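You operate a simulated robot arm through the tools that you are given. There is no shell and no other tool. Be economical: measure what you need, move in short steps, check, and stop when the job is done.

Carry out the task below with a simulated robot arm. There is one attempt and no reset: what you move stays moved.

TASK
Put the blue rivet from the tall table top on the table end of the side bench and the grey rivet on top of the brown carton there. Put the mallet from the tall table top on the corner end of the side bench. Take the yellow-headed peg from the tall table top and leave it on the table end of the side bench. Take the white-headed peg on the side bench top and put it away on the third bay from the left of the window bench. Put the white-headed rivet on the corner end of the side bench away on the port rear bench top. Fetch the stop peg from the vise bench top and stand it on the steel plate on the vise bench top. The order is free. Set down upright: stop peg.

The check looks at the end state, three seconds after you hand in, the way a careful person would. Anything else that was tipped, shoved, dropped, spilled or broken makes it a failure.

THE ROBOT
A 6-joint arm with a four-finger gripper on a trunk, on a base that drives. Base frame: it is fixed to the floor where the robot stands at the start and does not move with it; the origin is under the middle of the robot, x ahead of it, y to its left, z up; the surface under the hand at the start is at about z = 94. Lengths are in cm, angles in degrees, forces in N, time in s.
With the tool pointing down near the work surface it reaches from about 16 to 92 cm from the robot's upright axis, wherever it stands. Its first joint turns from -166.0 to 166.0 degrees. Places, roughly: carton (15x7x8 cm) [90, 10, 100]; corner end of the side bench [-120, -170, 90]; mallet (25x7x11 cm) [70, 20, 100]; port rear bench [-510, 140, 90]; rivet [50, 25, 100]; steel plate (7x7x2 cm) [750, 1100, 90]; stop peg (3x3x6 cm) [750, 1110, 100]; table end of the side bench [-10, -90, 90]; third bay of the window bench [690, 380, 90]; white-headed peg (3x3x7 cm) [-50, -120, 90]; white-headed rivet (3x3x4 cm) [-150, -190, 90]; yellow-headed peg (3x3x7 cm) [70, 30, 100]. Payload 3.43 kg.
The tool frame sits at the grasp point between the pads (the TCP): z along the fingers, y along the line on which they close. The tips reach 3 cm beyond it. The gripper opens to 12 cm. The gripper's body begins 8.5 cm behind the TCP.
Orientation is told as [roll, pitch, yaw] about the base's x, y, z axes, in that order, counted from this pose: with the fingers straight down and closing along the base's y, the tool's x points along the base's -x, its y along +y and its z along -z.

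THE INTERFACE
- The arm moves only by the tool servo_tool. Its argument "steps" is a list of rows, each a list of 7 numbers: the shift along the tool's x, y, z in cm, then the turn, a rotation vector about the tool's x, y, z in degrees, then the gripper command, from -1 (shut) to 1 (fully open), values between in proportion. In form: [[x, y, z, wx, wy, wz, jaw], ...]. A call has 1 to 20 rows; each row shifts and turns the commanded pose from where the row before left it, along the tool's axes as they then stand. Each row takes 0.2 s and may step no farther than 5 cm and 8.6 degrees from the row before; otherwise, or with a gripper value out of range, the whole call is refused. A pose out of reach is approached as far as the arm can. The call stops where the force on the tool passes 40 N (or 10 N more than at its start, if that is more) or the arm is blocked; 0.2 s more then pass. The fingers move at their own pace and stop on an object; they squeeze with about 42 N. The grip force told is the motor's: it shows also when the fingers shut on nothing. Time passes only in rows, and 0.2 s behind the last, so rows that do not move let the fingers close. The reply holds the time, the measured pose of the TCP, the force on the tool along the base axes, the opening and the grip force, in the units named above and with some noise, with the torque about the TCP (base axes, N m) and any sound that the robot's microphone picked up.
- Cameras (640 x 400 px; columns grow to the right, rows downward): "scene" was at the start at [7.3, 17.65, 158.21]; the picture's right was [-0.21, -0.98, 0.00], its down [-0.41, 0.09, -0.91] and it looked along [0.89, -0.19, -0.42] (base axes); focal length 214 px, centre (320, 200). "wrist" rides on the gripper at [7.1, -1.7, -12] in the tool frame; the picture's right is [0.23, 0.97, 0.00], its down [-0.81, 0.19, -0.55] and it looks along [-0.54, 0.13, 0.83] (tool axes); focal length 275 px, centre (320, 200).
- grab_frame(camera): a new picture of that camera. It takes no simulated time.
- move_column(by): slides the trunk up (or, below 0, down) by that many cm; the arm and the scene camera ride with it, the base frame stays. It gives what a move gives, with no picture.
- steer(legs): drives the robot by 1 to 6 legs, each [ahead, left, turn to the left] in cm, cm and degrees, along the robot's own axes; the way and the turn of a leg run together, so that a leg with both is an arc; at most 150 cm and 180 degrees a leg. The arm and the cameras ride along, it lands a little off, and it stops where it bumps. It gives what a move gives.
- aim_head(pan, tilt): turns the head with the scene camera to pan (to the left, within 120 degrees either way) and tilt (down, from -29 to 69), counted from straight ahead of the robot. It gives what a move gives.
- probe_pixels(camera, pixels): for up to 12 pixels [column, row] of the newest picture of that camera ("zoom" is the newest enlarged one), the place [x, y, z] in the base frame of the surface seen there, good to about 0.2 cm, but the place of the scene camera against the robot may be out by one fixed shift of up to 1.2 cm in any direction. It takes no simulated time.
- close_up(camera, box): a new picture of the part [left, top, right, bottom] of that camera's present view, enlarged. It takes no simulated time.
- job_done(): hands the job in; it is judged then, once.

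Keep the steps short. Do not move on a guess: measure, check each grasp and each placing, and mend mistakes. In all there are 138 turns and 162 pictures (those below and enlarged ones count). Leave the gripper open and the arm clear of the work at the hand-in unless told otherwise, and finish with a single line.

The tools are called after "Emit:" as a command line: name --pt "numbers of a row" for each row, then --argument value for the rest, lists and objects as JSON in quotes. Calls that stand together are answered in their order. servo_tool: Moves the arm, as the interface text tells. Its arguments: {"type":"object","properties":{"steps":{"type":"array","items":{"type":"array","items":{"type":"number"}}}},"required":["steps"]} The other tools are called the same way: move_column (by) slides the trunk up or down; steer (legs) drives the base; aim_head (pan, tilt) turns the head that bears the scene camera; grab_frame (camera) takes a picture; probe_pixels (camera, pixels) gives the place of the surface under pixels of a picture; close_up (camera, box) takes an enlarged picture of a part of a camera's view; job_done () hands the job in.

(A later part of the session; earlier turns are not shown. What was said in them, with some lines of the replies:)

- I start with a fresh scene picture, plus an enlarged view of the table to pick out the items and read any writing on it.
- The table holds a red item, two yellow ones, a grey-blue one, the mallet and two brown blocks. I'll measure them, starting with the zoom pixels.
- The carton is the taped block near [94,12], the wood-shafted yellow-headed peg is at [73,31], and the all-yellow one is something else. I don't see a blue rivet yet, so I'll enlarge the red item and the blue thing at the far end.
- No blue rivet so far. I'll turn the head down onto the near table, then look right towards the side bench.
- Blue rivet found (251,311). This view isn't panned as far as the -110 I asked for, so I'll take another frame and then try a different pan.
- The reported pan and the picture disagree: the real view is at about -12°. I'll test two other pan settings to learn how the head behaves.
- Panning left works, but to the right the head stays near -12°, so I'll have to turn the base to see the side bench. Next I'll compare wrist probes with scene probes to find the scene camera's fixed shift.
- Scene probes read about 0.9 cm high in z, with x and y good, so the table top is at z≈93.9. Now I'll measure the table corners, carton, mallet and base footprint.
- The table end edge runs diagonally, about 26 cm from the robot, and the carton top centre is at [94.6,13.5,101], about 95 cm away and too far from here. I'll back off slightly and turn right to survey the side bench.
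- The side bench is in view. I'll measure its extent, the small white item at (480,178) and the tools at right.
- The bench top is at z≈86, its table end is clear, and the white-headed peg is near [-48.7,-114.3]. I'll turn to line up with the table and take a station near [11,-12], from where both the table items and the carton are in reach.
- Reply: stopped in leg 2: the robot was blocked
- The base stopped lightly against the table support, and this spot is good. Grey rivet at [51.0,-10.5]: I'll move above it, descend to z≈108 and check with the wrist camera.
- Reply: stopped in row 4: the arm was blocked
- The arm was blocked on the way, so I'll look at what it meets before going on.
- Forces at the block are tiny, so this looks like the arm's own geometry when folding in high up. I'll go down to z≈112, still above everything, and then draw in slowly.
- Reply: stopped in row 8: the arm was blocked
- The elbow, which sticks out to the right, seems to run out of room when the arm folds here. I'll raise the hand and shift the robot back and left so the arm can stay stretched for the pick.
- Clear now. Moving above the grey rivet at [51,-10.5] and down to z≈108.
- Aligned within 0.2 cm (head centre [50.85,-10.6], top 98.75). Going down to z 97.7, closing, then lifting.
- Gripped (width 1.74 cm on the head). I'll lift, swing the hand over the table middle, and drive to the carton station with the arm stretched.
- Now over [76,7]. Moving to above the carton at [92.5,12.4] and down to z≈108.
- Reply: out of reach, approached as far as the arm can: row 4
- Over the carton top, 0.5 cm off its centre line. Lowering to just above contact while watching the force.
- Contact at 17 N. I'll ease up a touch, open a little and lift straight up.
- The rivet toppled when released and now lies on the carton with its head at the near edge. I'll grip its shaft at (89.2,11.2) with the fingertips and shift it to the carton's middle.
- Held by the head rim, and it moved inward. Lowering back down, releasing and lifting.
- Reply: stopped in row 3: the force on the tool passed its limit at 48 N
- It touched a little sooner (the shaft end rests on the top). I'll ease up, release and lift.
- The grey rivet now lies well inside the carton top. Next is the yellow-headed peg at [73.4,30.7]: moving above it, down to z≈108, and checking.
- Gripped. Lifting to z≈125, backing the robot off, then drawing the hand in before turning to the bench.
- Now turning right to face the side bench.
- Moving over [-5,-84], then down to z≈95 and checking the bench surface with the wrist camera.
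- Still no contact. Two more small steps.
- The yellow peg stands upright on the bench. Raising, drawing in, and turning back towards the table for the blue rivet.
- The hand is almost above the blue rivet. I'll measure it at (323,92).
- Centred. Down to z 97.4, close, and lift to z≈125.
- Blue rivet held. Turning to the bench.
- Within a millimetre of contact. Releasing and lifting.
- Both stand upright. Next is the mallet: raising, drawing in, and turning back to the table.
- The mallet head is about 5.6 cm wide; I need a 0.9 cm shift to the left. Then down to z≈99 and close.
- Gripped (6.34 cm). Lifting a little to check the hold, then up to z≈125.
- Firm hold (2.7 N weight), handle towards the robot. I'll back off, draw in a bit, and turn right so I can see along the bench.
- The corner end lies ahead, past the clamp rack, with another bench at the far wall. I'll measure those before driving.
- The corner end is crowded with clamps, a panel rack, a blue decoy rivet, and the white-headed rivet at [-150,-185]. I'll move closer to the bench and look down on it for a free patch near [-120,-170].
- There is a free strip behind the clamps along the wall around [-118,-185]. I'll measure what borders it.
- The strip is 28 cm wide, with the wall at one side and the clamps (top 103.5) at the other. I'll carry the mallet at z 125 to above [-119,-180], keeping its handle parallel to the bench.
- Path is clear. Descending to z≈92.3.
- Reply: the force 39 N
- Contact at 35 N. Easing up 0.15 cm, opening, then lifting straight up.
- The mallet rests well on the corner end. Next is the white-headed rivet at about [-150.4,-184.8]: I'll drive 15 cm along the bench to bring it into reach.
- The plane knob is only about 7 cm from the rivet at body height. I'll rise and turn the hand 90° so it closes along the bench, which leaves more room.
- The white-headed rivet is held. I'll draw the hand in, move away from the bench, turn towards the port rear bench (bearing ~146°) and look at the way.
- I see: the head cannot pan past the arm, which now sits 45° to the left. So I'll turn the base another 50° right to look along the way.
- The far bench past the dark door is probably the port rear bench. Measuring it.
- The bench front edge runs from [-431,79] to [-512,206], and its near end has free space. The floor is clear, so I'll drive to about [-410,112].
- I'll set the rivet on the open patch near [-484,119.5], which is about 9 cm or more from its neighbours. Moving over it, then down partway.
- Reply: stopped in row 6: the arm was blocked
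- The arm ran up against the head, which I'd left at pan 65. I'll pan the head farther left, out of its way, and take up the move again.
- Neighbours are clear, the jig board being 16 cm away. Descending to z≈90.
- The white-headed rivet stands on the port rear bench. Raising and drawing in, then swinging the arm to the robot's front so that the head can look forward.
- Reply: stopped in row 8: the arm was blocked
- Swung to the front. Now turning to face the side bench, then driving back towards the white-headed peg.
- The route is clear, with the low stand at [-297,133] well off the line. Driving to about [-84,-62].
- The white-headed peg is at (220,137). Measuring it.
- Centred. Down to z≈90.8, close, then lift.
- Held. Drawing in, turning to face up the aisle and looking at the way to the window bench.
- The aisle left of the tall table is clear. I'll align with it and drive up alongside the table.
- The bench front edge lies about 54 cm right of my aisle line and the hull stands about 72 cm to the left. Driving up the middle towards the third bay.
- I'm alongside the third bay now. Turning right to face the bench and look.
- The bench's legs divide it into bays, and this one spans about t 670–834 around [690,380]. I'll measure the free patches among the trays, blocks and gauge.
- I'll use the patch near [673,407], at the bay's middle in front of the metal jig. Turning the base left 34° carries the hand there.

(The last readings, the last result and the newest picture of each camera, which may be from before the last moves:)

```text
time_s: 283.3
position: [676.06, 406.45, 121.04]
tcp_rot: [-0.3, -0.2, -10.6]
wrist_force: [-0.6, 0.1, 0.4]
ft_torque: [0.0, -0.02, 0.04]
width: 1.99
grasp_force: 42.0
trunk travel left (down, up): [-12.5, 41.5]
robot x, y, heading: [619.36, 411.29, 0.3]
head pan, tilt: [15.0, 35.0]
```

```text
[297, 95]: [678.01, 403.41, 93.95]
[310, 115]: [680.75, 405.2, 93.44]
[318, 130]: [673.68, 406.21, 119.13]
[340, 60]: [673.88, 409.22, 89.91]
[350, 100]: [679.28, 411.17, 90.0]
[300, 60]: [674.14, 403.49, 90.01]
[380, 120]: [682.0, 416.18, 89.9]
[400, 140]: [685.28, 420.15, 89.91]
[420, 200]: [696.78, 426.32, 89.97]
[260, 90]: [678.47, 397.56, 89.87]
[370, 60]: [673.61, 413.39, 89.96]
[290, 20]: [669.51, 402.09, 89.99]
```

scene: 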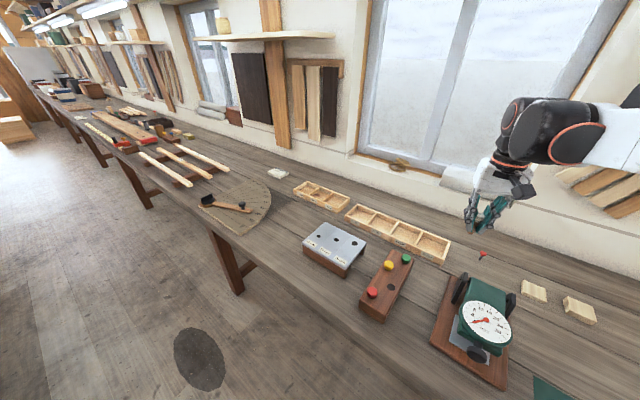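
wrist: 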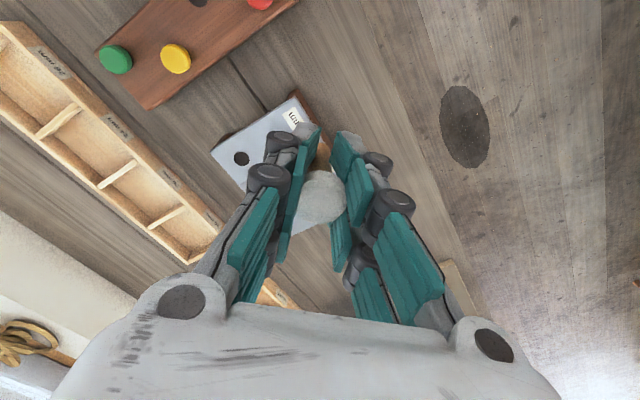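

Emit:
servo_tool --pt "4.7 0.2 0 0 0 0 -1" --pt "0 0 4.6 0 0 0 -1" --pt "0 0 4.6 0 0 0 -1" --pt "0 0 4.6 0 0 0 -1" --pt "0 0 4.6 0 0 0 -1" --pt "0 0 4.6 0 0 0 -1" --pt "0 0 2 0 0 0 -1" --pt "0 0 0 0 0 0 -1"

Emit:
grab_frame --camera "wrist"

```text
time_s: 285.1
position: [671.47, 407.38, 95.97]
tcp_rot: [-0.2, -0.3, -10.6]
wrist_force: [0.3, 0.8, 0.2]
ft_torque: [0.0, 0.01, -0.01]
width: 1.97
grasp_force: 42.4
trunk travel left (down, up): [-12.5, 41.5]
robot x, y, heading: [619.27, 411.4, 0.3]
head pan, tilt: [15.0, 35.0]
```

```text
71 pictures are left
```

wrist: 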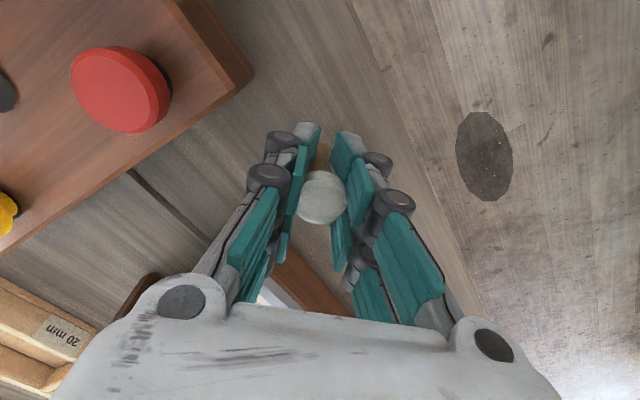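

Emit:
probe_pixels --camera "wrist" --pixels '[[330, 100], [360, 60], [375, 60], [385, 100], [400, 100], [245, 85], [280, 280]]'

```text
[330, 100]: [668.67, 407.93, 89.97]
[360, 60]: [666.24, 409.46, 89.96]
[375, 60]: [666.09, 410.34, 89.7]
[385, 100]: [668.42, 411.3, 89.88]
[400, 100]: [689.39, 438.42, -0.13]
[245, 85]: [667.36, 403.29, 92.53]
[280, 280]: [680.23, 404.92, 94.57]
```

The spot is 5 cm in from the edge with clear space around it. Lowering the last centimetre.

Emit:
servo_tool --pt "0 0 0.5 0 0 0 -1" --pt "0 0 0.25 0 0 0 -1" --pt "0 0 0.1 0 0 0 -1" --pt "0 0 0 0 0 0 -1"

Emit:
servo_tool --pt "0 0 0.1 0 0 0 -1" --pt "0 0 0.05 0 0 0 -1" --pt "0 0 0 0 0 0 -1"

```text
time_s: 286.1
position: [671.41, 407.61, 95.17]
tcp_rot: [-0.3, -0.4, -10.6]
wrist_force: [0.5, 0.3, -0.6]
ft_torque: [-0.02, 0.02, -0.01]
width: 2.0
grasp_force: 41.7
trunk travel left (down, up): [-12.5, 41.5]
robot x, y, heading: [619.17, 411.06, 0.2]
head pan, tilt: [15.0, 35.0]
```

```text
time_s: 286.9
position: [671.39, 407.38, 95.16]
tcp_rot: [-0.2, -0.3, -10.6]
wrist_force: [0.5, 0.3, -0.2]
ft_torque: [0.01, -0.01, 0.0]
width: 1.98
grasp_force: 41.3
trunk travel left (down, up): [-12.5, 41.5]
robot x, y, heading: [619.52, 411.43, 0.3]
head pan, tilt: [15.0, 35.0]
```

Emit:
servo_tool --pt "0 0 0.1 0 0 0 -1" --pt "0 0 0 0 0 0 -1"

```text
time_s: 287.5
position: [671.44, 407.42, 95.01]
tcp_rot: [-0.2, -0.3, -10.6]
wrist_force: [1.2, -0.3, -0.3]
ft_torque: [0.0, 0.0, -0.02]
width: 1.97
grasp_force: 41.7
trunk travel left (down, up): [-12.5, 41.5]
robot x, y, heading: [619.74, 410.87, 0.3]
head pan, tilt: [15.0, 35.0]
```

Emit:
servo_tool --pt "0 0 0.08 0 0 0 -1" --pt "0 0 0 0 0 0 -1"

```text
time_s: 288.1
position: [671.25, 407.5, 94.95]
tcp_rot: [-0.2, -0.3, -10.6]
wrist_force: [-0.4, 0.1, 1.5]
ft_torque: [-0.04, -0.03, 0.02]
width: 1.97
grasp_force: 42.5
trunk travel left (down, up): [-12.5, 41.5]
robot x, y, heading: [619.46, 411.2, 0.4]
head pan, tilt: [15.0, 35.0]
```

First touch at about 1.5 N. Releasing and lifting.

Emit:
servo_tool --pt "0 0 0 0 0 0 -0.5" --pt "0 0 0 0 0 0 -0.4" --pt "0 0 0 0 0 0 -0.3" --pt "0 0 -2 0 0 0 -0.3" --pt "0 0 -4 0 0 0 -0.3" --pt "0 0 -4 0 0 0 -0.3" --pt "0 0 -4 0 0 0 -0.3" --pt "0 0 -4 0 0 0 -0.3" --pt "0 0 -4.5 0 0 0 -0.3" --pt "0 0 -4 0 0 0 -0.3"

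Emit:
grab_frame --camera "wrist"

```text
time_s: 290.3
position: [671.35, 407.59, 121.38]
tcp_rot: [-0.1, -0.2, -10.5]
wrist_force: [-0.1, 0.2, -0.3]
ft_torque: [-0.01, -0.02, 0.0]
width: 4.22
grasp_force: 0.0
trunk travel left (down, up): [-12.5, 41.5]
robot x, y, heading: [619.47, 411.29, 0.5]
head pan, tilt: [15.0, 35.0]
```

```text
70 pictures are left
```

wrist: 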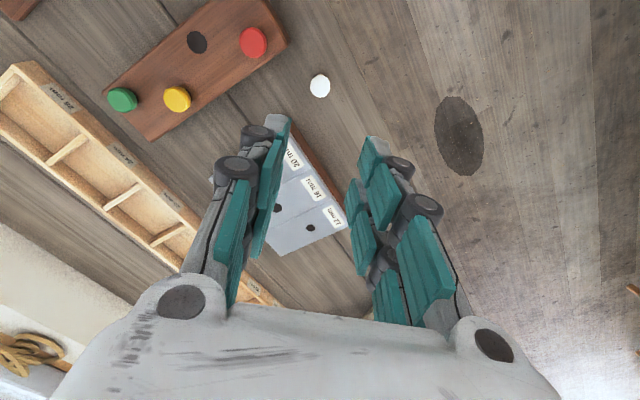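

The white-headed peg stands upright in the third bay. Next is the vise bench at about [750,1105], so I'll look along the aisle and to the left.

Emit:
aim_head --pan 40 --tilt 10

Emit:
grab_frame --camera "scene"

Emit:
probe_pixels --camera "scene" --pixels '[[300, 230], [250, 230], [200, 230], [280, 200], [320, 200], [230, 200], [300, 260], [350, 220], [270, 190], [150, 250]]'

```text
time_s: 291.2
position: [671.3, 407.44, 121.24]
tcp_rot: [-0.2, -0.4, -10.6]
wrist_force: [0.6, -0.3, 0.6]
ft_torque: [-0.03, 0.0, 0.0]
width: 4.22
grasp_force: 0.1
trunk travel left (down, up): [-12.5, 41.5]
robot x, y, heading: [619.72, 410.96, 0.6]
head pan, tilt: [40.0, 10.0]
```

```text
69 pictures are left
```

scene: 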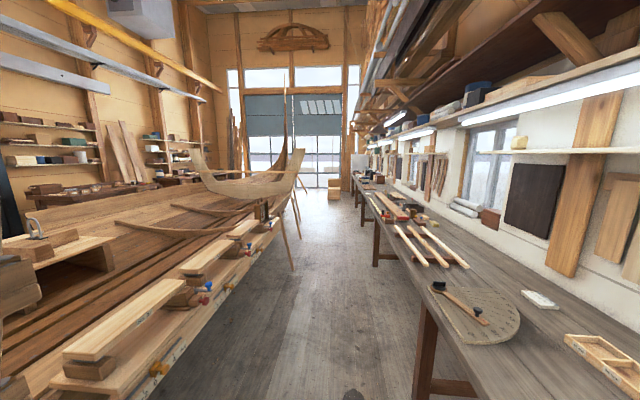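

```text
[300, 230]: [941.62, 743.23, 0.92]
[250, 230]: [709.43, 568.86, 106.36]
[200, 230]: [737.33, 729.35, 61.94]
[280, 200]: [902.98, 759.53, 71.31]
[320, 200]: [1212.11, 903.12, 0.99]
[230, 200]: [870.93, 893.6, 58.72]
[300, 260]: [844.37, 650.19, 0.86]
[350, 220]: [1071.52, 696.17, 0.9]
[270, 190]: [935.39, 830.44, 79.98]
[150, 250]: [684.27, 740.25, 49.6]
```

The aisle is clear to beyond the boat's stem, and from there I can cross left to the vise bench. I'll align with the aisle and step away from the bench first.

Emit:
steer --legs '[[0, 15, 0], [0, 0, 33]]'

```text
time_s: 294.2
position: [664.52, 452.06, 121.33]
tcp_rot: [-0.2, -0.4, 23.2]
wrist_force: [0.3, 0.5, -0.9]
ft_torque: [0.01, 0.03, 0.02]
width: 4.18
grasp_force: 0.0
trunk travel left (down, up): [-12.5, 41.5]
robot x, y, heading: [619.64, 426.29, 34.1]
head pan, tilt: [40.0, 10.0]
```

Emit:
steer --legs '[[142, -2.5, 0], [142, -2.5, 0]]'

```text
time_s: 307.9
position: [905.88, 600.65, 121.21]
tcp_rot: [-0.1, -0.4, 21.5]
wrist_force: [-0.3, 0.7, -0.6]
ft_torque: [-0.02, -0.02, 0.02]
width: 4.2
grasp_force: 0.2
trunk travel left (down, up): [-12.5, 41.5]
robot x, y, heading: [859.93, 576.02, 32.4]
head pan, tilt: [40.0, 10.0]
```

Emit:
steer --legs '[[144, 8, 0], [144, 8, 0]]'

Emit:
aim_head --pan 90 --tilt 12

Emit:
grab_frame --camera "scene"

```text
time_s: 321.9
position: [1147.82, 757.72, 121.23]
tcp_rot: [-0.2, -0.4, 17.4]
wrist_force: [-0.6, -0.7, 0.0]
ft_torque: [-0.03, 0.01, 0.01]
width: 4.16
grasp_force: 0.1
trunk travel left (down, up): [-12.5, 41.5]
robot x, y, heading: [1100.32, 736.76, 28.4]
head pan, tilt: [40.0, 10.0]
```

```text
time_s: 323.1
position: [1147.88, 757.78, 121.26]
tcp_rot: [-0.2, -0.2, 17.3]
wrist_force: [-0.5, -0.1, -0.8]
ft_torque: [-0.01, -0.02, 0.02]
width: 4.21
grasp_force: 0.1
trunk travel left (down, up): [-12.5, 41.5]
robot x, y, heading: [1100.34, 736.75, 28.3]
head pan, tilt: [90.0, 12.0]
```

```text
68 pictures are left
```

scene: 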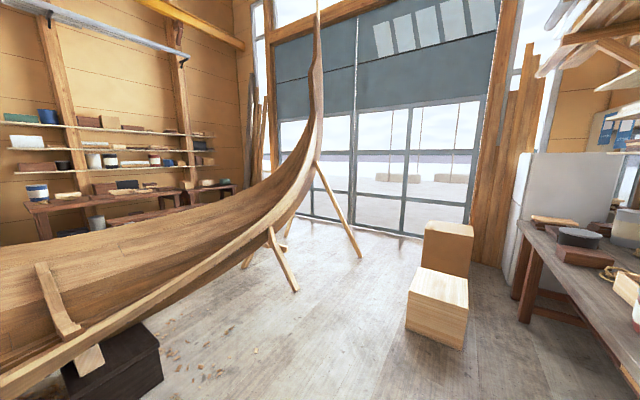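

Emit:
probe_pixels --camera "scene" --pixels '[[300, 290], [362, 256], [410, 330], [470, 225], [320, 250], [225, 190], [100, 200], [45, 215], [380, 235], [270, 240], [430, 280], [150, 350]]'

Emit:
close_up --camera "scene" --box '[0, 120, 280, 295]'

```text
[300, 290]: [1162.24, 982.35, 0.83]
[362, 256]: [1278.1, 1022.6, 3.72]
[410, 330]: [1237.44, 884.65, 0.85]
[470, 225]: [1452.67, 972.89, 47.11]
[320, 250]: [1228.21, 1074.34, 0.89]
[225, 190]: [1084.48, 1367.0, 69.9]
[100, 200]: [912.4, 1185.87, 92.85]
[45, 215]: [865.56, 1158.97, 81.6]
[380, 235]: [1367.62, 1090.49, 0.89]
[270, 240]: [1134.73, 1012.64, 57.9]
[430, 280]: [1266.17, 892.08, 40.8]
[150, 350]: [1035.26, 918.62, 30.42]
```

```text
2.29 times, centred on (140, 208) of scene
```

zoom: 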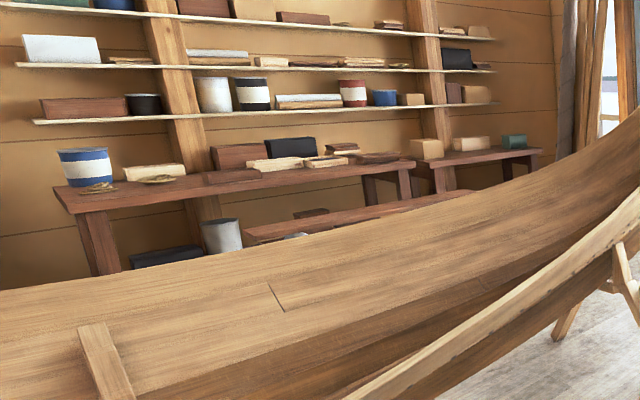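

The boat's stem and props reach to about 1607 cm along the hall, with the end wall at about 1726. I'll go through the gap between the boxes and the props, then round the stem, starting with the approach to the gap.

Emit:
steer --legs '[[65, 54, 0], [65, 54, 0], [0, 0, 4.5]]'

Emit:
aim_head --pan 25 --tilt 25

Emit:
grab_frame --camera "scene"

```text
time_s: 332.0
position: [1201.2, 919.86, 121.18]
tcp_rot: [-0.2, -0.3, 23.4]
wrist_force: [0.2, -0.1, -0.4]
ft_torque: [-0.02, 0.02, -0.02]
width: 4.21
grasp_force: 0.1
trunk travel left (down, up): [-12.5, 41.5]
robot x, y, heading: [1156.13, 894.17, 34.2]
head pan, tilt: [90.0, 12.0]
```

```text
time_s: 333.4
position: [1201.01, 919.7, 121.25]
tcp_rot: [-0.2, -0.3, 23.4]
wrist_force: [-0.9, -0.3, -0.1]
ft_torque: [0.02, 0.0, 0.0]
width: 4.19
grasp_force: 0.0
trunk travel left (down, up): [-12.5, 41.5]
robot x, y, heading: [1156.0, 893.7, 34.2]
head pan, tilt: [25.0, 25.0]
```

```text
66 pictures are left
```

scene: 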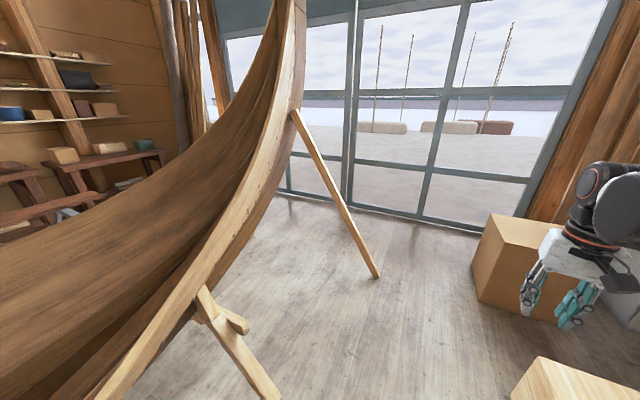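

Emit:
probe_pixels --camera "scene" --pixels '[[270, 395], [376, 277], [284, 115], [292, 40], [477, 265], [512, 392], [440, 220], [320, 195], [265, 190], [240, 240], [480, 310], [205, 290]]'

```text
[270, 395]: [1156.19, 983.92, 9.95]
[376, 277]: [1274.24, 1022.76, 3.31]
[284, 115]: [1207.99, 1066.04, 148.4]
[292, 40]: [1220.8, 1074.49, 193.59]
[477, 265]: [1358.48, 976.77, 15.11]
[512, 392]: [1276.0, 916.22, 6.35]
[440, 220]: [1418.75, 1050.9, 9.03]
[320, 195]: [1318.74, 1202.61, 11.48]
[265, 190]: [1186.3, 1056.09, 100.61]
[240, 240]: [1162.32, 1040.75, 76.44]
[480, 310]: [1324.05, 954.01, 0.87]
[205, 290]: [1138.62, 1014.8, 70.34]
```

Gap measured: boxes at lateral -57, prop foot at -142, end wall at 1740. Driving through the middle of it and then turning left.

Emit:
steer --legs '[[110, -2, 0], [110, -2, 0]]'

```text
time_s: 344.2
position: [1379.45, 1048.64, 121.17]
tcp_rot: [-0.1, -0.2, 25.3]
wrist_force: [0.0, 0.9, -0.3]
ft_torque: [0.04, 0.01, -0.02]
width: 4.22
grasp_force: 0.0
trunk travel left (down, up): [-12.5, 41.5]
robot x, y, heading: [1335.69, 1020.89, 36.1]
head pan, tilt: [25.0, 25.0]
```

Emit:
steer --legs '[[0, 0, 87]]'

Emit:
aim_head --pan 25 --tilt 20

Emit:
grab_frame --camera "scene"

```text
time_s: 348.4
position: [1309.56, 1066.51, 121.25]
tcp_rot: [-0.3, -0.3, 113.3]
wrist_force: [0.3, -0.1, -0.3]
ft_torque: [-0.02, 0.0, 0.01]
width: 4.16
grasp_force: 0.0
trunk travel left (down, up): [-12.5, 41.5]
robot x, y, heading: [1335.71, 1021.29, 124.2]
head pan, tilt: [25.0, 25.0]
```

```text
time_s: 349.1
position: [1309.5, 1066.46, 121.41]
tcp_rot: [-0.3, -0.3, 113.3]
wrist_force: [0.3, -0.5, -0.1]
ft_torque: [-0.04, -0.03, 0.01]
width: 4.19
grasp_force: 0.2
trunk travel left (down, up): [-12.5, 41.5]
robot x, y, heading: [1335.56, 1021.82, 124.3]
head pan, tilt: [25.0, 20.0]
```

```text
65 pictures are left
```

scene: 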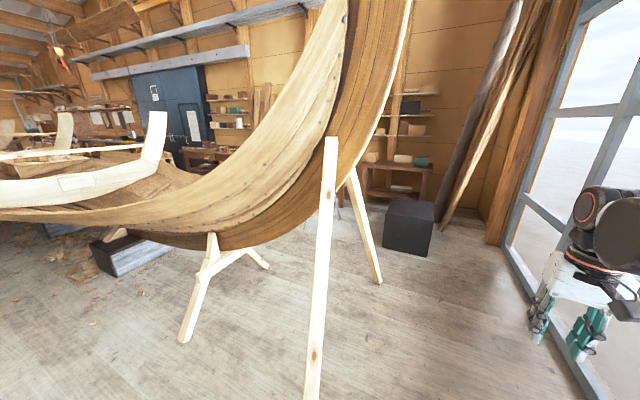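

Emit:
probe_pixels --camera "scene" --pixels '[[380, 281], [388, 250], [430, 255], [445, 228], [490, 240], [265, 265], [310, 395], [185, 340], [130, 270], [400, 175], [380, 215]]'

```text
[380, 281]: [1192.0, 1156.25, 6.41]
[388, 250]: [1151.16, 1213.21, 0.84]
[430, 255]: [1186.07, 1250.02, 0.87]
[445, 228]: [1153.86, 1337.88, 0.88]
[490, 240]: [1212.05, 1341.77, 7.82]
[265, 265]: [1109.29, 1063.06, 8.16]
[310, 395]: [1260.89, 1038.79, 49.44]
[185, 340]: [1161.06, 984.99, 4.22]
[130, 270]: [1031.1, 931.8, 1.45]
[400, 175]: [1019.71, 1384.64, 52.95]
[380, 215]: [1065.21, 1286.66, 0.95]
```

To get behind the boat I must pass between the rear prop (lateral -299) and the black box (-369), about 70 cm apart. Driving across first to lateral -334.

Emit:
steer --legs '[[114, -5, 0], [113, -5, 0]]'

Emit:
steer --legs '[[0, 0, 88]]'

Emit:
aim_head --pan 10 --tilt 40

Emit:
grab_frame --camera "scene"

```text
time_s: 360.2
position: [1196.92, 1261.71, 121.32]
tcp_rot: [-0.1, -0.3, 111.8]
wrist_force: [0.0, 0.5, 0.6]
ft_torque: [-0.02, -0.01, 0.01]
width: 4.2
grasp_force: 0.0
trunk travel left (down, up): [-12.5, 41.5]
robot x, y, heading: [1221.65, 1215.93, 122.7]
head pan, tilt: [25.0, 20.0]
```

```text
time_s: 364.4
position: [1176.14, 1191.27, 121.29]
tcp_rot: [-0.2, -0.3, -158.2]
wrist_force: [0.8, -0.1, -1.0]
ft_torque: [0.02, 0.02, 0.02]
width: 4.23
grasp_force: 0.0
trunk travel left (down, up): [-12.5, 41.5]
robot x, y, heading: [1221.9, 1216.09, -147.3]
head pan, tilt: [25.0, 20.0]
```

```text
time_s: 365.2
position: [1176.1, 1191.32, 121.33]
tcp_rot: [-0.2, -0.3, -158.2]
wrist_force: [0.4, 0.3, 0.1]
ft_torque: [0.03, -0.01, 0.01]
width: 4.21
grasp_force: 0.0
trunk travel left (down, up): [-12.5, 41.5]
robot x, y, heading: [1221.79, 1216.0, -147.1]
head pan, tilt: [10.0, 40.0]
```

```text
64 pictures are left
```

scene: 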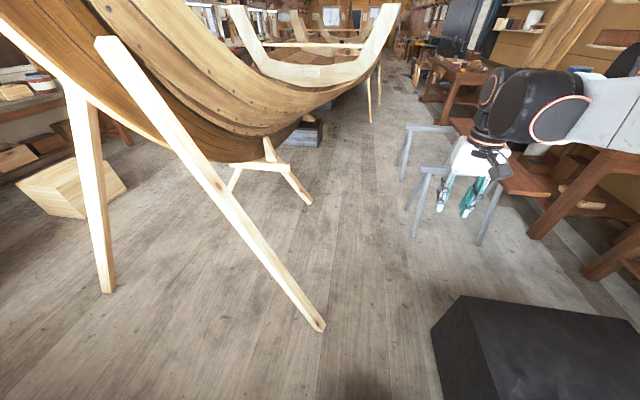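

Emit:
probe_pixels --camera "scene" --pixels '[[322, 329], [432, 328], [444, 395], [413, 235], [402, 180], [478, 243], [371, 122], [310, 203], [440, 130], [530, 235], [460, 80], [380, 150]]'

Emit:
close_up --camera "scene" --box '[330, 0, 640, 194]'

```text
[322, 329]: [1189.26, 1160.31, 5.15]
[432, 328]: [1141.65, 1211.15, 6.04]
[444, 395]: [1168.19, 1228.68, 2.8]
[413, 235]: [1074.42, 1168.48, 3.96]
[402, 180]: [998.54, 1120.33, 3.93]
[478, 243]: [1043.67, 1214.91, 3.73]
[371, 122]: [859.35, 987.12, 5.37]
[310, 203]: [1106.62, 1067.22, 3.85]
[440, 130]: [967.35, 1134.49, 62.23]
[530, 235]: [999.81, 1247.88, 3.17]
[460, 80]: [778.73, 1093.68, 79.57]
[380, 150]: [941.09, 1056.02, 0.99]
```

```text
2.06 times, centred on (485, 97) of scene
```

zoom: 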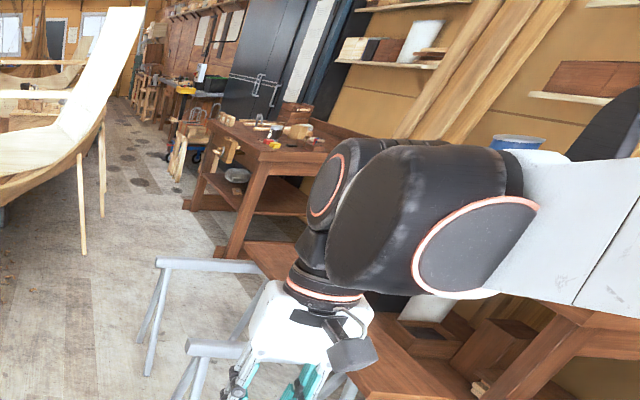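

I'm centred on the gap (prop at -304, box at -372). Driving straight through.

Emit:
steer --legs '[[15, -5, 0], [85, 0, 0]]'

Emit:
grab_frame --camera "scene"

```text
time_s: 370.8
position: [1089.34, 1138.79, 121.24]
tcp_rot: [-0.3, -0.3, -156.7]
wrist_force: [0.0, 0.0, -1.1]
ft_torque: [0.0, 0.0, 0.0]
width: 4.19
grasp_force: 0.1
trunk travel left (down, up): [-12.5, 41.5]
robot x, y, heading: [1134.36, 1164.72, -145.8]
head pan, tilt: [10.0, 40.0]
```

```text
62 pictures are left
```

scene: 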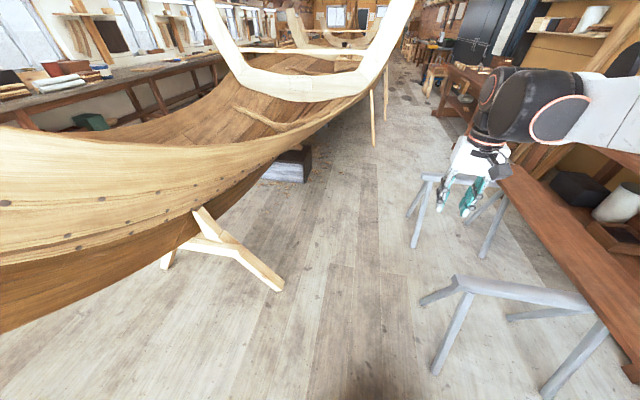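

Emit:
probe_pixels --camera "scene" --pixels '[[436, 372], [422, 298], [413, 245], [278, 287], [375, 143], [385, 118], [385, 40], [340, 98], [300, 130], [440, 110], [400, 200]]'

```text
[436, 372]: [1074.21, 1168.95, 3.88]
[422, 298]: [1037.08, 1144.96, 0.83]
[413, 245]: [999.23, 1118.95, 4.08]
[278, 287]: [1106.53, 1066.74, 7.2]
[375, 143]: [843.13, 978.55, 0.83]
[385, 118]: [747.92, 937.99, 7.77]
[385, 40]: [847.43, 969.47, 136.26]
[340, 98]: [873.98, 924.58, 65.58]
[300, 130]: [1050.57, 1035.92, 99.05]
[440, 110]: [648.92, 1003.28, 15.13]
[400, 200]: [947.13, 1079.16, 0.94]
```

Path ahead is clear at lateral -324. Driving on past the sawhorses.

Emit:
steer --legs '[[90, 5, 0], [90, 5, 0]]'

Emit:
grab_frame --camera "scene"

```text
time_s: 379.8
position: [950.77, 1025.55, 121.26]
tcp_rot: [-0.3, -0.3, -154.7]
wrist_force: [0.2, 0.0, 0.5]
ft_torque: [0.01, 0.03, -0.01]
width: 4.19
grasp_force: 0.1
trunk travel left (down, up): [-12.5, 41.5]
robot x, y, heading: [994.91, 1052.91, -143.7]
head pan, tilt: [10.0, 40.0]
```

```text
61 pictures are left
```

scene: 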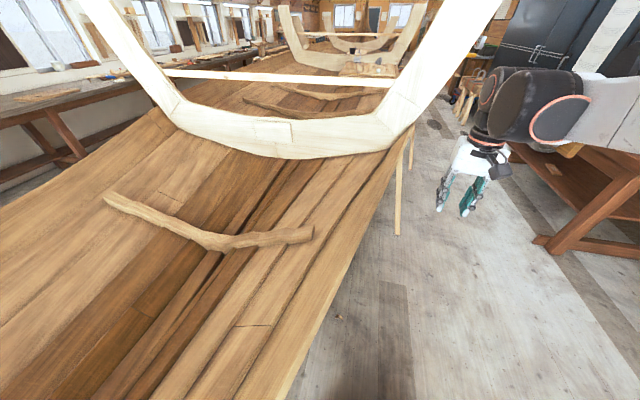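

Emit:
probe_pixels --camera "scene" --pixels '[[545, 245], [600, 190], [615, 158], [398, 232], [460, 118], [390, 300], [500, 330], [620, 250], [560, 150], [632, 152]]'

```text
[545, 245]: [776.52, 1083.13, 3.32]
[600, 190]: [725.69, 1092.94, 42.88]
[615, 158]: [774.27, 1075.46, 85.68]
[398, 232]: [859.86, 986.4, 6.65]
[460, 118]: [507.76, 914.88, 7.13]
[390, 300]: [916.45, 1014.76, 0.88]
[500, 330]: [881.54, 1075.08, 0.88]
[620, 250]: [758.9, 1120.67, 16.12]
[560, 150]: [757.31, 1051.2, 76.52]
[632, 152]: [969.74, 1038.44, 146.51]
```

The vise bench's near corner is around [774,1075]. I'll go round to its end in two stages: first to about t 1330, lateral -400, then turn towards it.

Emit:
steer --legs '[[51, -83, 0], [0, 0, -38]]'

Emit:
grab_frame --camera "scene"

```text
time_s: 386.7
position: [851.42, 1092.4, 121.3]
tcp_rot: [-0.2, -0.3, 169.1]
wrist_force: [-0.9, 0.3, 0.2]
ft_torque: [-0.05, 0.0, 0.0]
width: 4.2
grasp_force: 0.1
trunk travel left (down, up): [-12.5, 41.5]
robot x, y, heading: [903.08, 1088.22, -179.7]
head pan, tilt: [10.0, 40.0]
```

```text
60 pictures are left
```

scene: 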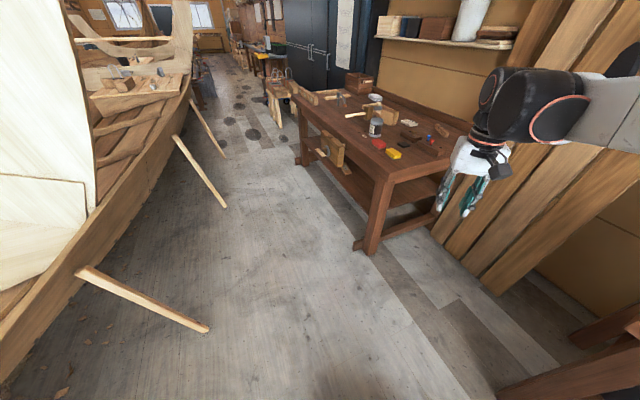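

Emit:
close_up --camera "scene" --box '[300, 60, 500, 185]'

Emit:
probe_pixels --camera "scene" --pixels '[[380, 183], [465, 130], [300, 95], [372, 252], [490, 290], [375, 100]]'

```text
3.20 times, centred on (400, 122) of scene
```

zoom: 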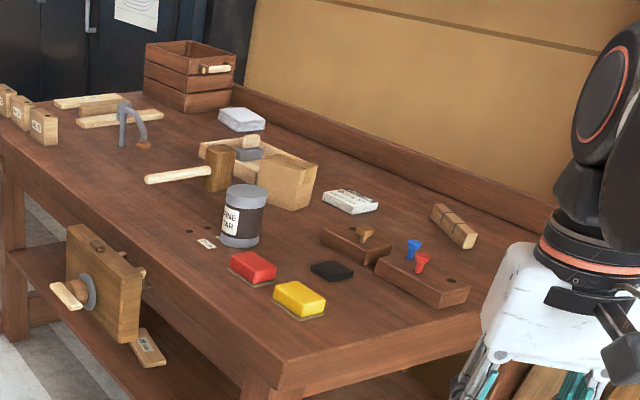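

```text
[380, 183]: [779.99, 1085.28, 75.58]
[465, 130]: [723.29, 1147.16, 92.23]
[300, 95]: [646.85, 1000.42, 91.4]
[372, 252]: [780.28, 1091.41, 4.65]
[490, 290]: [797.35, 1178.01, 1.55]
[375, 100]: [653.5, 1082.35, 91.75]
```

Emit:
probe_pixels --camera "zoom" --pixels '[[332, 268], [413, 245], [422, 262], [366, 233], [420, 280], [300, 298], [252, 265], [350, 247], [340, 200], [452, 280], [315, 240], [457, 225]]'

Emit:
close_up --camera "scene" --box '[360, 110, 460, 172]'

```text
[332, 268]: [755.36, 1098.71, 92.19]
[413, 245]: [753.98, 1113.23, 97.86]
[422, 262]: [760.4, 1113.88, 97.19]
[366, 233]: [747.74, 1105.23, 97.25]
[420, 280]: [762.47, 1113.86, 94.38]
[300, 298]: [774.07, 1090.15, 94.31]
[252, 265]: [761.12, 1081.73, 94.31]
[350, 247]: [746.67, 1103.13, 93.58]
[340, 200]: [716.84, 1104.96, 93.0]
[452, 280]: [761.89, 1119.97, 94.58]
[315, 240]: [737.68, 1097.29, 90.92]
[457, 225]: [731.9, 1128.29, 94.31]
```

```text
6.40 times, centred on (410, 141) of scene
```

zoom: 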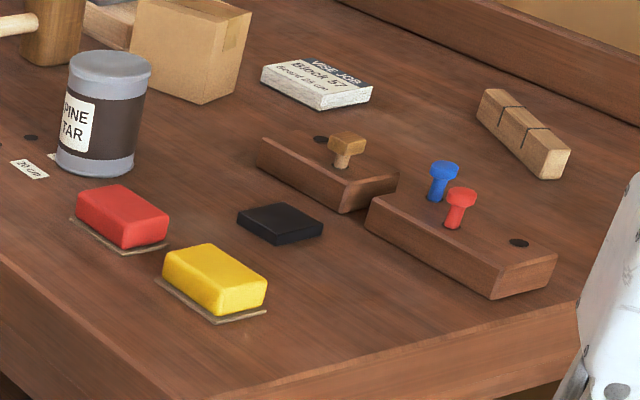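

I can see a black plate at [755,1099], taken as the steel plate. There is also a wooden-headed peg at [748,1105], and blue and red ones in a block. I'll drive in closer to identify the stop peg.

Emit:
steer --legs '[[80, -6, 0]]'

Emit:
grab_frame --camera "scene"

Emit:
grab_frame --camera "wrist"

```text
time_s: 391.0
position: [771.66, 1096.52, 121.26]
tcp_rot: [-0.3, -0.3, 170.2]
wrist_force: [0.1, 0.1, 0.3]
ft_torque: [-0.01, 0.02, 0.04]
width: 4.22
grasp_force: 0.1
trunk travel left (down, up): [-12.5, 41.5]
robot x, y, heading: [823.46, 1093.7, -178.7]
head pan, tilt: [10.0, 40.0]
```

```text
57 pictures are left
```

scene: 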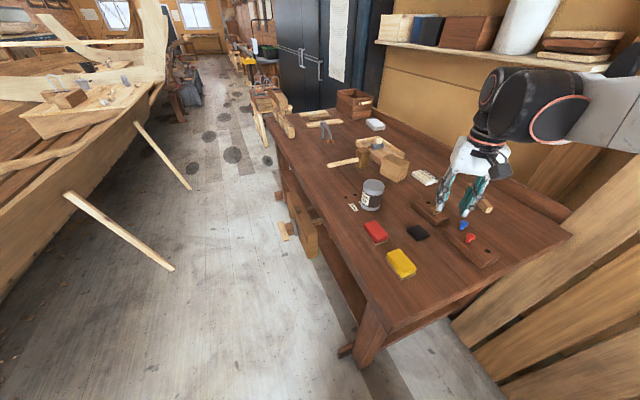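

```text
56 pictures are left
```

wrist: 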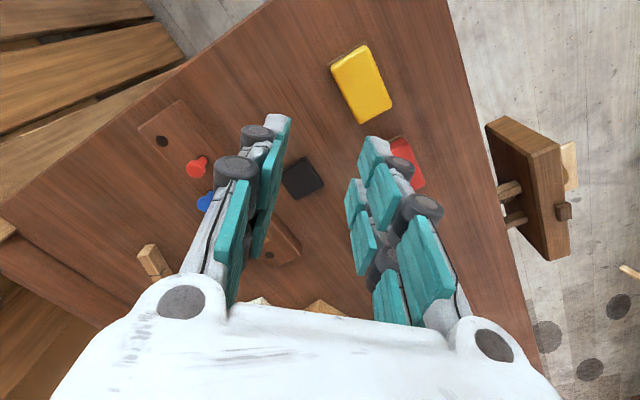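

Emit:
close_up --camera "scene" --box '[390, 190, 520, 272]'

Emit:
probe_pixels --camera "wrist" --pixels '[[305, 178], [287, 180], [316, 162], [300, 195], [325, 180], [197, 166], [205, 200], [330, 130]]'

```text
4.88 times, centred on (455, 231) of scene
```

zoom: 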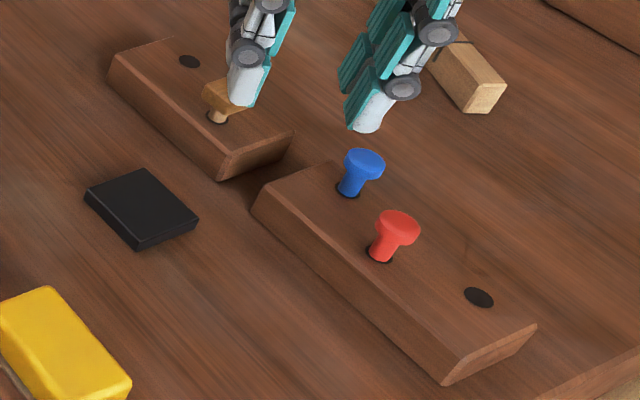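

```text
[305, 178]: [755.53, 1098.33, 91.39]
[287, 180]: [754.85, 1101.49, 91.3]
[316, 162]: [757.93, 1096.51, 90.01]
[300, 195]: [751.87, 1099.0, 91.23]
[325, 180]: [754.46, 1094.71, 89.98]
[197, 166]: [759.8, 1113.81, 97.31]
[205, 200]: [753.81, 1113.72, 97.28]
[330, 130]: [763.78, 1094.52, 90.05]
```

The black plate centre is at [755.2,1098.6] with its top at 91.35. The wooden-headed peg in its own holder looks like the stop peg; I'll move the hand above it for a close look.

Emit:
servo_tool --pt "-4.6 -0.9 0 0 0 0 -0.2" --pt "-4.6 -0.9 0 0 0 0 -0.2" --pt "-4.6 -0.9 0 0 0 0 -0.2" --pt "-4.6 -0.9 0 0 0 0 -0.2" --pt "-4.6 -0.9 0 0 0 0 -0.2" --pt "0 0 4 0 0 0 -0.2" --pt "0 0 4 0 0 0 -0.2" --pt "0 0 0 0 0 0 -0.2"

Emit:
grab_frame --camera "wrist"

Emit:
close_up --camera "wrist" --box '[230, 60, 410, 172]'

```text
time_s: 392.8
position: [749.73, 1104.84, 113.54]
tcp_rot: [-0.2, -0.3, 170.1]
wrist_force: [-0.1, 0.1, 0.2]
ft_torque: [0.01, 0.02, 0.02]
width: 4.78
grasp_force: 0.1
trunk travel left (down, up): [-12.5, 41.5]
robot x, y, heading: [823.47, 1093.64, -178.9]
head pan, tilt: [10.0, 40.0]
```

```text
54 pictures are left
```

wrist: 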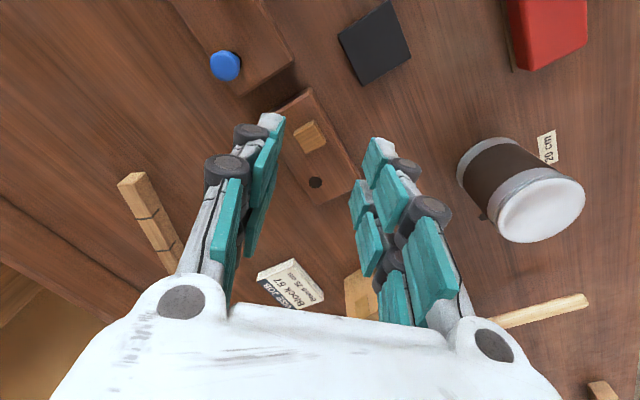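

```text
3.56 times, centred on (320, 116) of wrist
5 turns are left
```

zoom: 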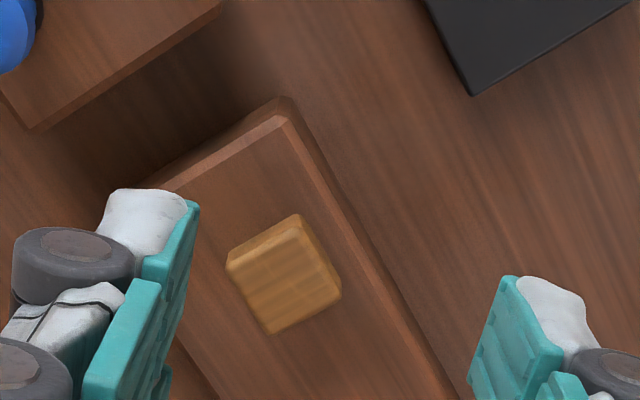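

The square wooden head is clearly visible. Only 5 turns remain, so I'll measure the head's corners and the plate's corners in one go.

Emit:
probe_pixels --camera "zoom" --pixels '[[234, 262], [297, 222], [336, 290], [270, 327], [285, 275], [290, 370], [250, 180], [300, 330]]'

Emit:
probe_pixels --camera "wrist" --pixels '[[387, 5], [342, 38], [364, 80], [407, 50], [375, 42], [227, 66], [316, 183]]'

```text
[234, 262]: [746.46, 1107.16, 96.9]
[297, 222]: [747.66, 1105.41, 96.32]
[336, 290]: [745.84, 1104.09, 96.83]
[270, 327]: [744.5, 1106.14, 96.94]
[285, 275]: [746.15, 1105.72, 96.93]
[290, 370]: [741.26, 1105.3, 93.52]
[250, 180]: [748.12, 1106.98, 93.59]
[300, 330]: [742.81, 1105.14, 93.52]
```

```text
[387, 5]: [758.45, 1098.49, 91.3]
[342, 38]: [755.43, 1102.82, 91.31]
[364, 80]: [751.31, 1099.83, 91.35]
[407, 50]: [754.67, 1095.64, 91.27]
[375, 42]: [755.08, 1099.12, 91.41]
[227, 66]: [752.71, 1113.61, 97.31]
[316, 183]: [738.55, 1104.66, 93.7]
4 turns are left
```

The head centre is at [746.1,1105.7], top 96.9, with its sides at about 30° and 120°. The plate centre is at [755.0,1099.2], top 91.33. I'll align the hand, grip at z≈97 with the tips above the holder, lift out, and hover over the plate at about z 99.

Emit:
servo_tool --pt "-3.72 -0.22 0 0 0 0 -0.2" --pt "0 0 0 0 0 -8 -0.2" --pt "0 0 0 0 0 -8 -0.2" --pt "0 0 0 0 0 -8 -0.2" --pt "0 0 0 0 0 -8 -0.2" --pt "0 0 0 0 0 -8 -0.2" --pt "0 0 4.5 0 0 0 -0.2" --pt "0 0 4.5 0 0 0 -0.2" --pt "0 0 4.5 0 0 0 -0.2" --pt "0 0 3 0 0 0 -0.2" --pt "0 0 0 0 0 0 -0.2" --pt "0 0 0 0 0 0 -1" --pt "0 0 0 0 0 0 -1" --pt "0 0 0 0 0 0 -1" --pt "0 0 0 0 0 0 -1"

Emit:
servo_tool --pt "0 0 -1 0 0 0 -1" --pt "0 0 -2 0 0 0 -1" --pt "0 0 -3 0 0 0 -1" --pt "0 0 -3 0 0 0 -1" --pt "0 0 -3 0 0 0 -1" --pt "0 0 0 0 0 0 -1" --pt "1.47 3.36 0 0 0 0 -1" --pt "1.47 3.36 0 0 0 0 -1" --pt "1.47 3.36 0 0 0 0 -1" --pt "0 0 0 0 0 0 -1" --pt "0 0 4 0 0 0 -1" --pt "0 0 4 0 0 0 -1" --pt "0 0 2 0 0 0 -1" --pt "0 0 0 0 0 0 -1"

Emit:
grab_frame --camera "wrist"

Emit:
close_up --camera "scene" --box '[370, 180, 530, 280]'

```text
time_s: 396.0
position: [746.17, 1105.94, 96.62]
tcp_rot: [-0.3, -0.2, -149.8]
wrist_force: [-0.5, -0.3, -0.6]
ft_torque: [0.0, -0.01, 0.02]
width: 2.59
grasp_force: 41.9
trunk travel left (down, up): [-12.5, 41.5]
robot x, y, heading: [823.46, 1093.73, -178.9]
head pan, tilt: [10.0, 40.0]
```

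```text
time_s: 399.0
position: [754.82, 1099.46, 99.12]
tcp_rot: [-0.3, -0.1, -149.8]
wrist_force: [0.0, 0.1, 0.3]
ft_torque: [-0.02, -0.02, -0.01]
width: 2.58
grasp_force: 42.2
trunk travel left (down, up): [-12.5, 41.5]
robot x, y, heading: [823.6, 1093.55, -178.8]
head pan, tilt: [10.0, 40.0]
```

```text
52 pictures are left
```

wrist: 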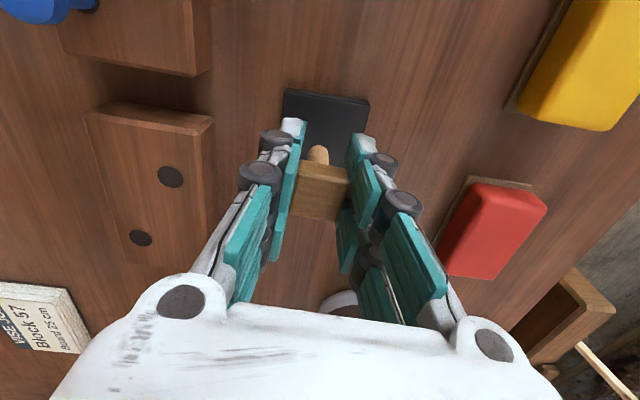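

```text
4.00 times, centred on (450, 230) of scene
3 turns are left
```

zoom: 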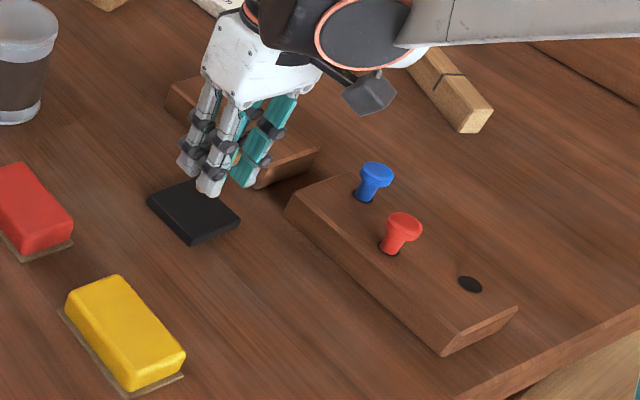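

The stop peg is held upright over the plate. I'll lower it in 0.13 cm steps until the force stop tells of contact, ease up 0.1, open gently, lift away and look.

Emit:
servo_tool --pt "0 0 0.13 0 0 0 -1" --pt "0 0 0.13 0 0 0 -1" --pt "0 0 0.13 0 0 0 -1" --pt "0 0 0.13 0 0 0 -1" --pt "0 0 0.13 0 0 0 -1" --pt "0 0 0.13 0 0 0 -1" --pt "0 0 0.13 0 0 0 -1" --pt "0 0 0.13 0 0 0 -1" --pt "0 0 0.13 0 0 0 -1" --pt "0 0 0.13 0 0 0 -1" --pt "0 0 0.13 0 0 0 -1" --pt "0 0 0.13 0 0 0 -1" --pt "0 0 0.13 0 0 0 -1" --pt "0 0 0.13 0 0 0 -1" --pt "0 0 0.13 0 0 0 -1" --pt "0 0 0.13 0 0 0 -1" --pt "0 0 0.13 0 0 0 -1" --pt "0 0 0.13 0 0 0 -1" --pt "0 0 0.13 0 0 0 -1" --pt "0 0 0.13 0 0 0 -1"

Emit:
servo_tool --pt "0 0 -0.1 0 0 0 -1" --pt "0 0 0 0 0 0 -1"

Emit:
servo_tool --pt "0 0 0 0 0 0 -0.45" --pt "0 0 0 0 0 0 -0.35" --pt "0 0 0 0 0 0 -0.25" --pt "0 0 0 0 0 0 -0.25" --pt "0 0 -2 0 0 0 -0.25" --pt "0 0 -4 0 0 0 -0.25" --pt "0 0 -4 0 0 0 -0.25" --pt "0 0 -4 0 0 0 -0.25" --pt "0 0 0 0 0 0 -0.25"

Emit:
grab_frame --camera "wrist"

Emit:
close_up --camera "scene" --box '[370, 180, 530, 280]'

```text
time_s: 402.7
position: [754.9, 1099.43, 96.85]
tcp_rot: [-0.4, -0.3, -149.8]
wrist_force: [2.3, -0.1, 24.0]
ft_torque: [-0.07, -0.03, 0.03]
width: 2.56
grasp_force: 41.9
trunk travel left (down, up): [-12.5, 41.5]
robot x, y, heading: [823.37, 1093.67, -179.0]
head pan, tilt: [10.0, 40.0]
stopped in row 18: the force on the tool passed its limit at 43 N (the readings are from after the stop); the commanded pose is now the measured one
```

```text
time_s: 403.3
position: [754.89, 1099.44, 96.88]
tcp_rot: [-0.4, -0.3, -149.8]
wrist_force: [2.2, 1.2, 27.7]
ft_torque: [-0.05, 0.01, -0.05]
width: 2.57
grasp_force: 42.2
trunk travel left (down, up): [-12.5, 41.5]
robot x, y, heading: [823.3, 1093.22, -179.0]
head pan, tilt: [10.0, 40.0]
```

```text
time_s: 405.3
position: [754.72, 1099.11, 110.83]
tcp_rot: [-0.4, -0.2, -149.9]
wrist_force: [0.2, 0.0, 0.1]
ft_torque: [-0.01, 0.01, -0.02]
width: 4.5
grasp_force: 0.1
trunk travel left (down, up): [-12.5, 41.5]
robot x, y, heading: [823.59, 1093.61, -178.9]
head pan, tilt: [10.0, 40.0]
```

```text
50 pictures are left
```

wrist: 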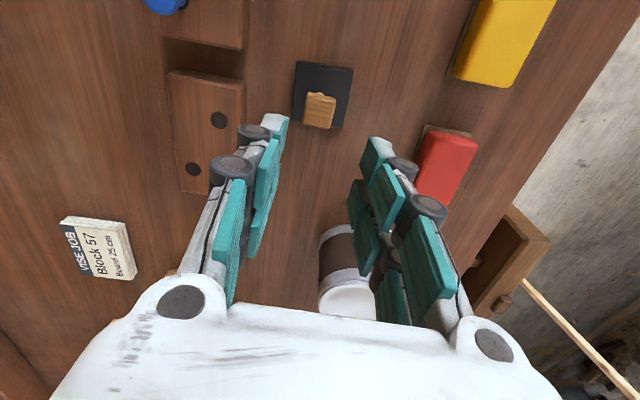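

```text
4.00 times, centred on (450, 230) of scene
2 turns are left
```

zoom: 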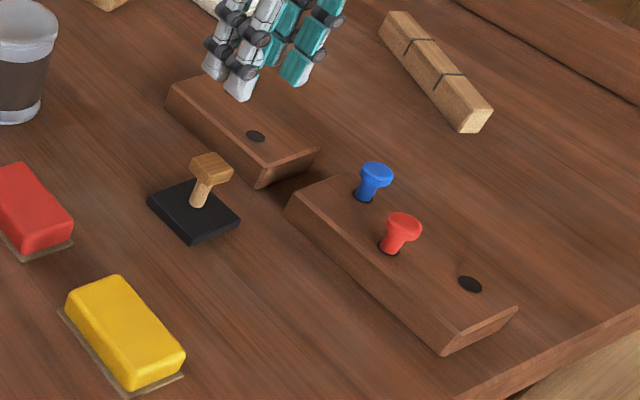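

The stop peg stands upright on the plate. Now I'll raise the hand clear and open it fully, with a last look.

Emit:
servo_tool --pt "0 0 -4 0 0 0 -0.25" --pt "0 0 -4 0 0 0 0.2" --pt "0 0 -4 0 0 0 0.6" --pt "0 0 0 0 0 0 1" --pt "0 0 0 0 0 0 1"

Emit:
close_up --camera "scene" --box '[370, 180, 530, 280]'

```text
time_s: 406.5
position: [754.82, 1099.09, 122.85]
tcp_rot: [-0.5, -0.2, -149.7]
wrist_force: [-1.2, -0.4, -0.7]
ft_torque: [0.0, -0.01, 0.01]
width: 11.99
grasp_force: 0.0
trunk travel left (down, up): [-12.5, 41.5]
robot x, y, heading: [822.81, 1093.68, -179.0]
head pan, tilt: [10.0, 40.0]
```

```text
4.00 times, centred on (450, 230) of scene
1 turns are left
```

zoom: 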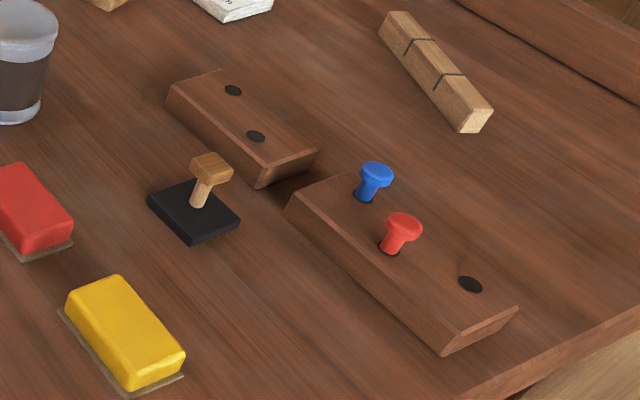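

The stop peg stands on the plate, the gripper is open and the arm is clear, so I'm handing in.

Emit:
job_done

```text
The job is handed in.
```

All seven items are placed and the job is handed in: the stop peg stands upright on the steel plate, and the grey rivet fell over when released and now lies on its side on the carton.
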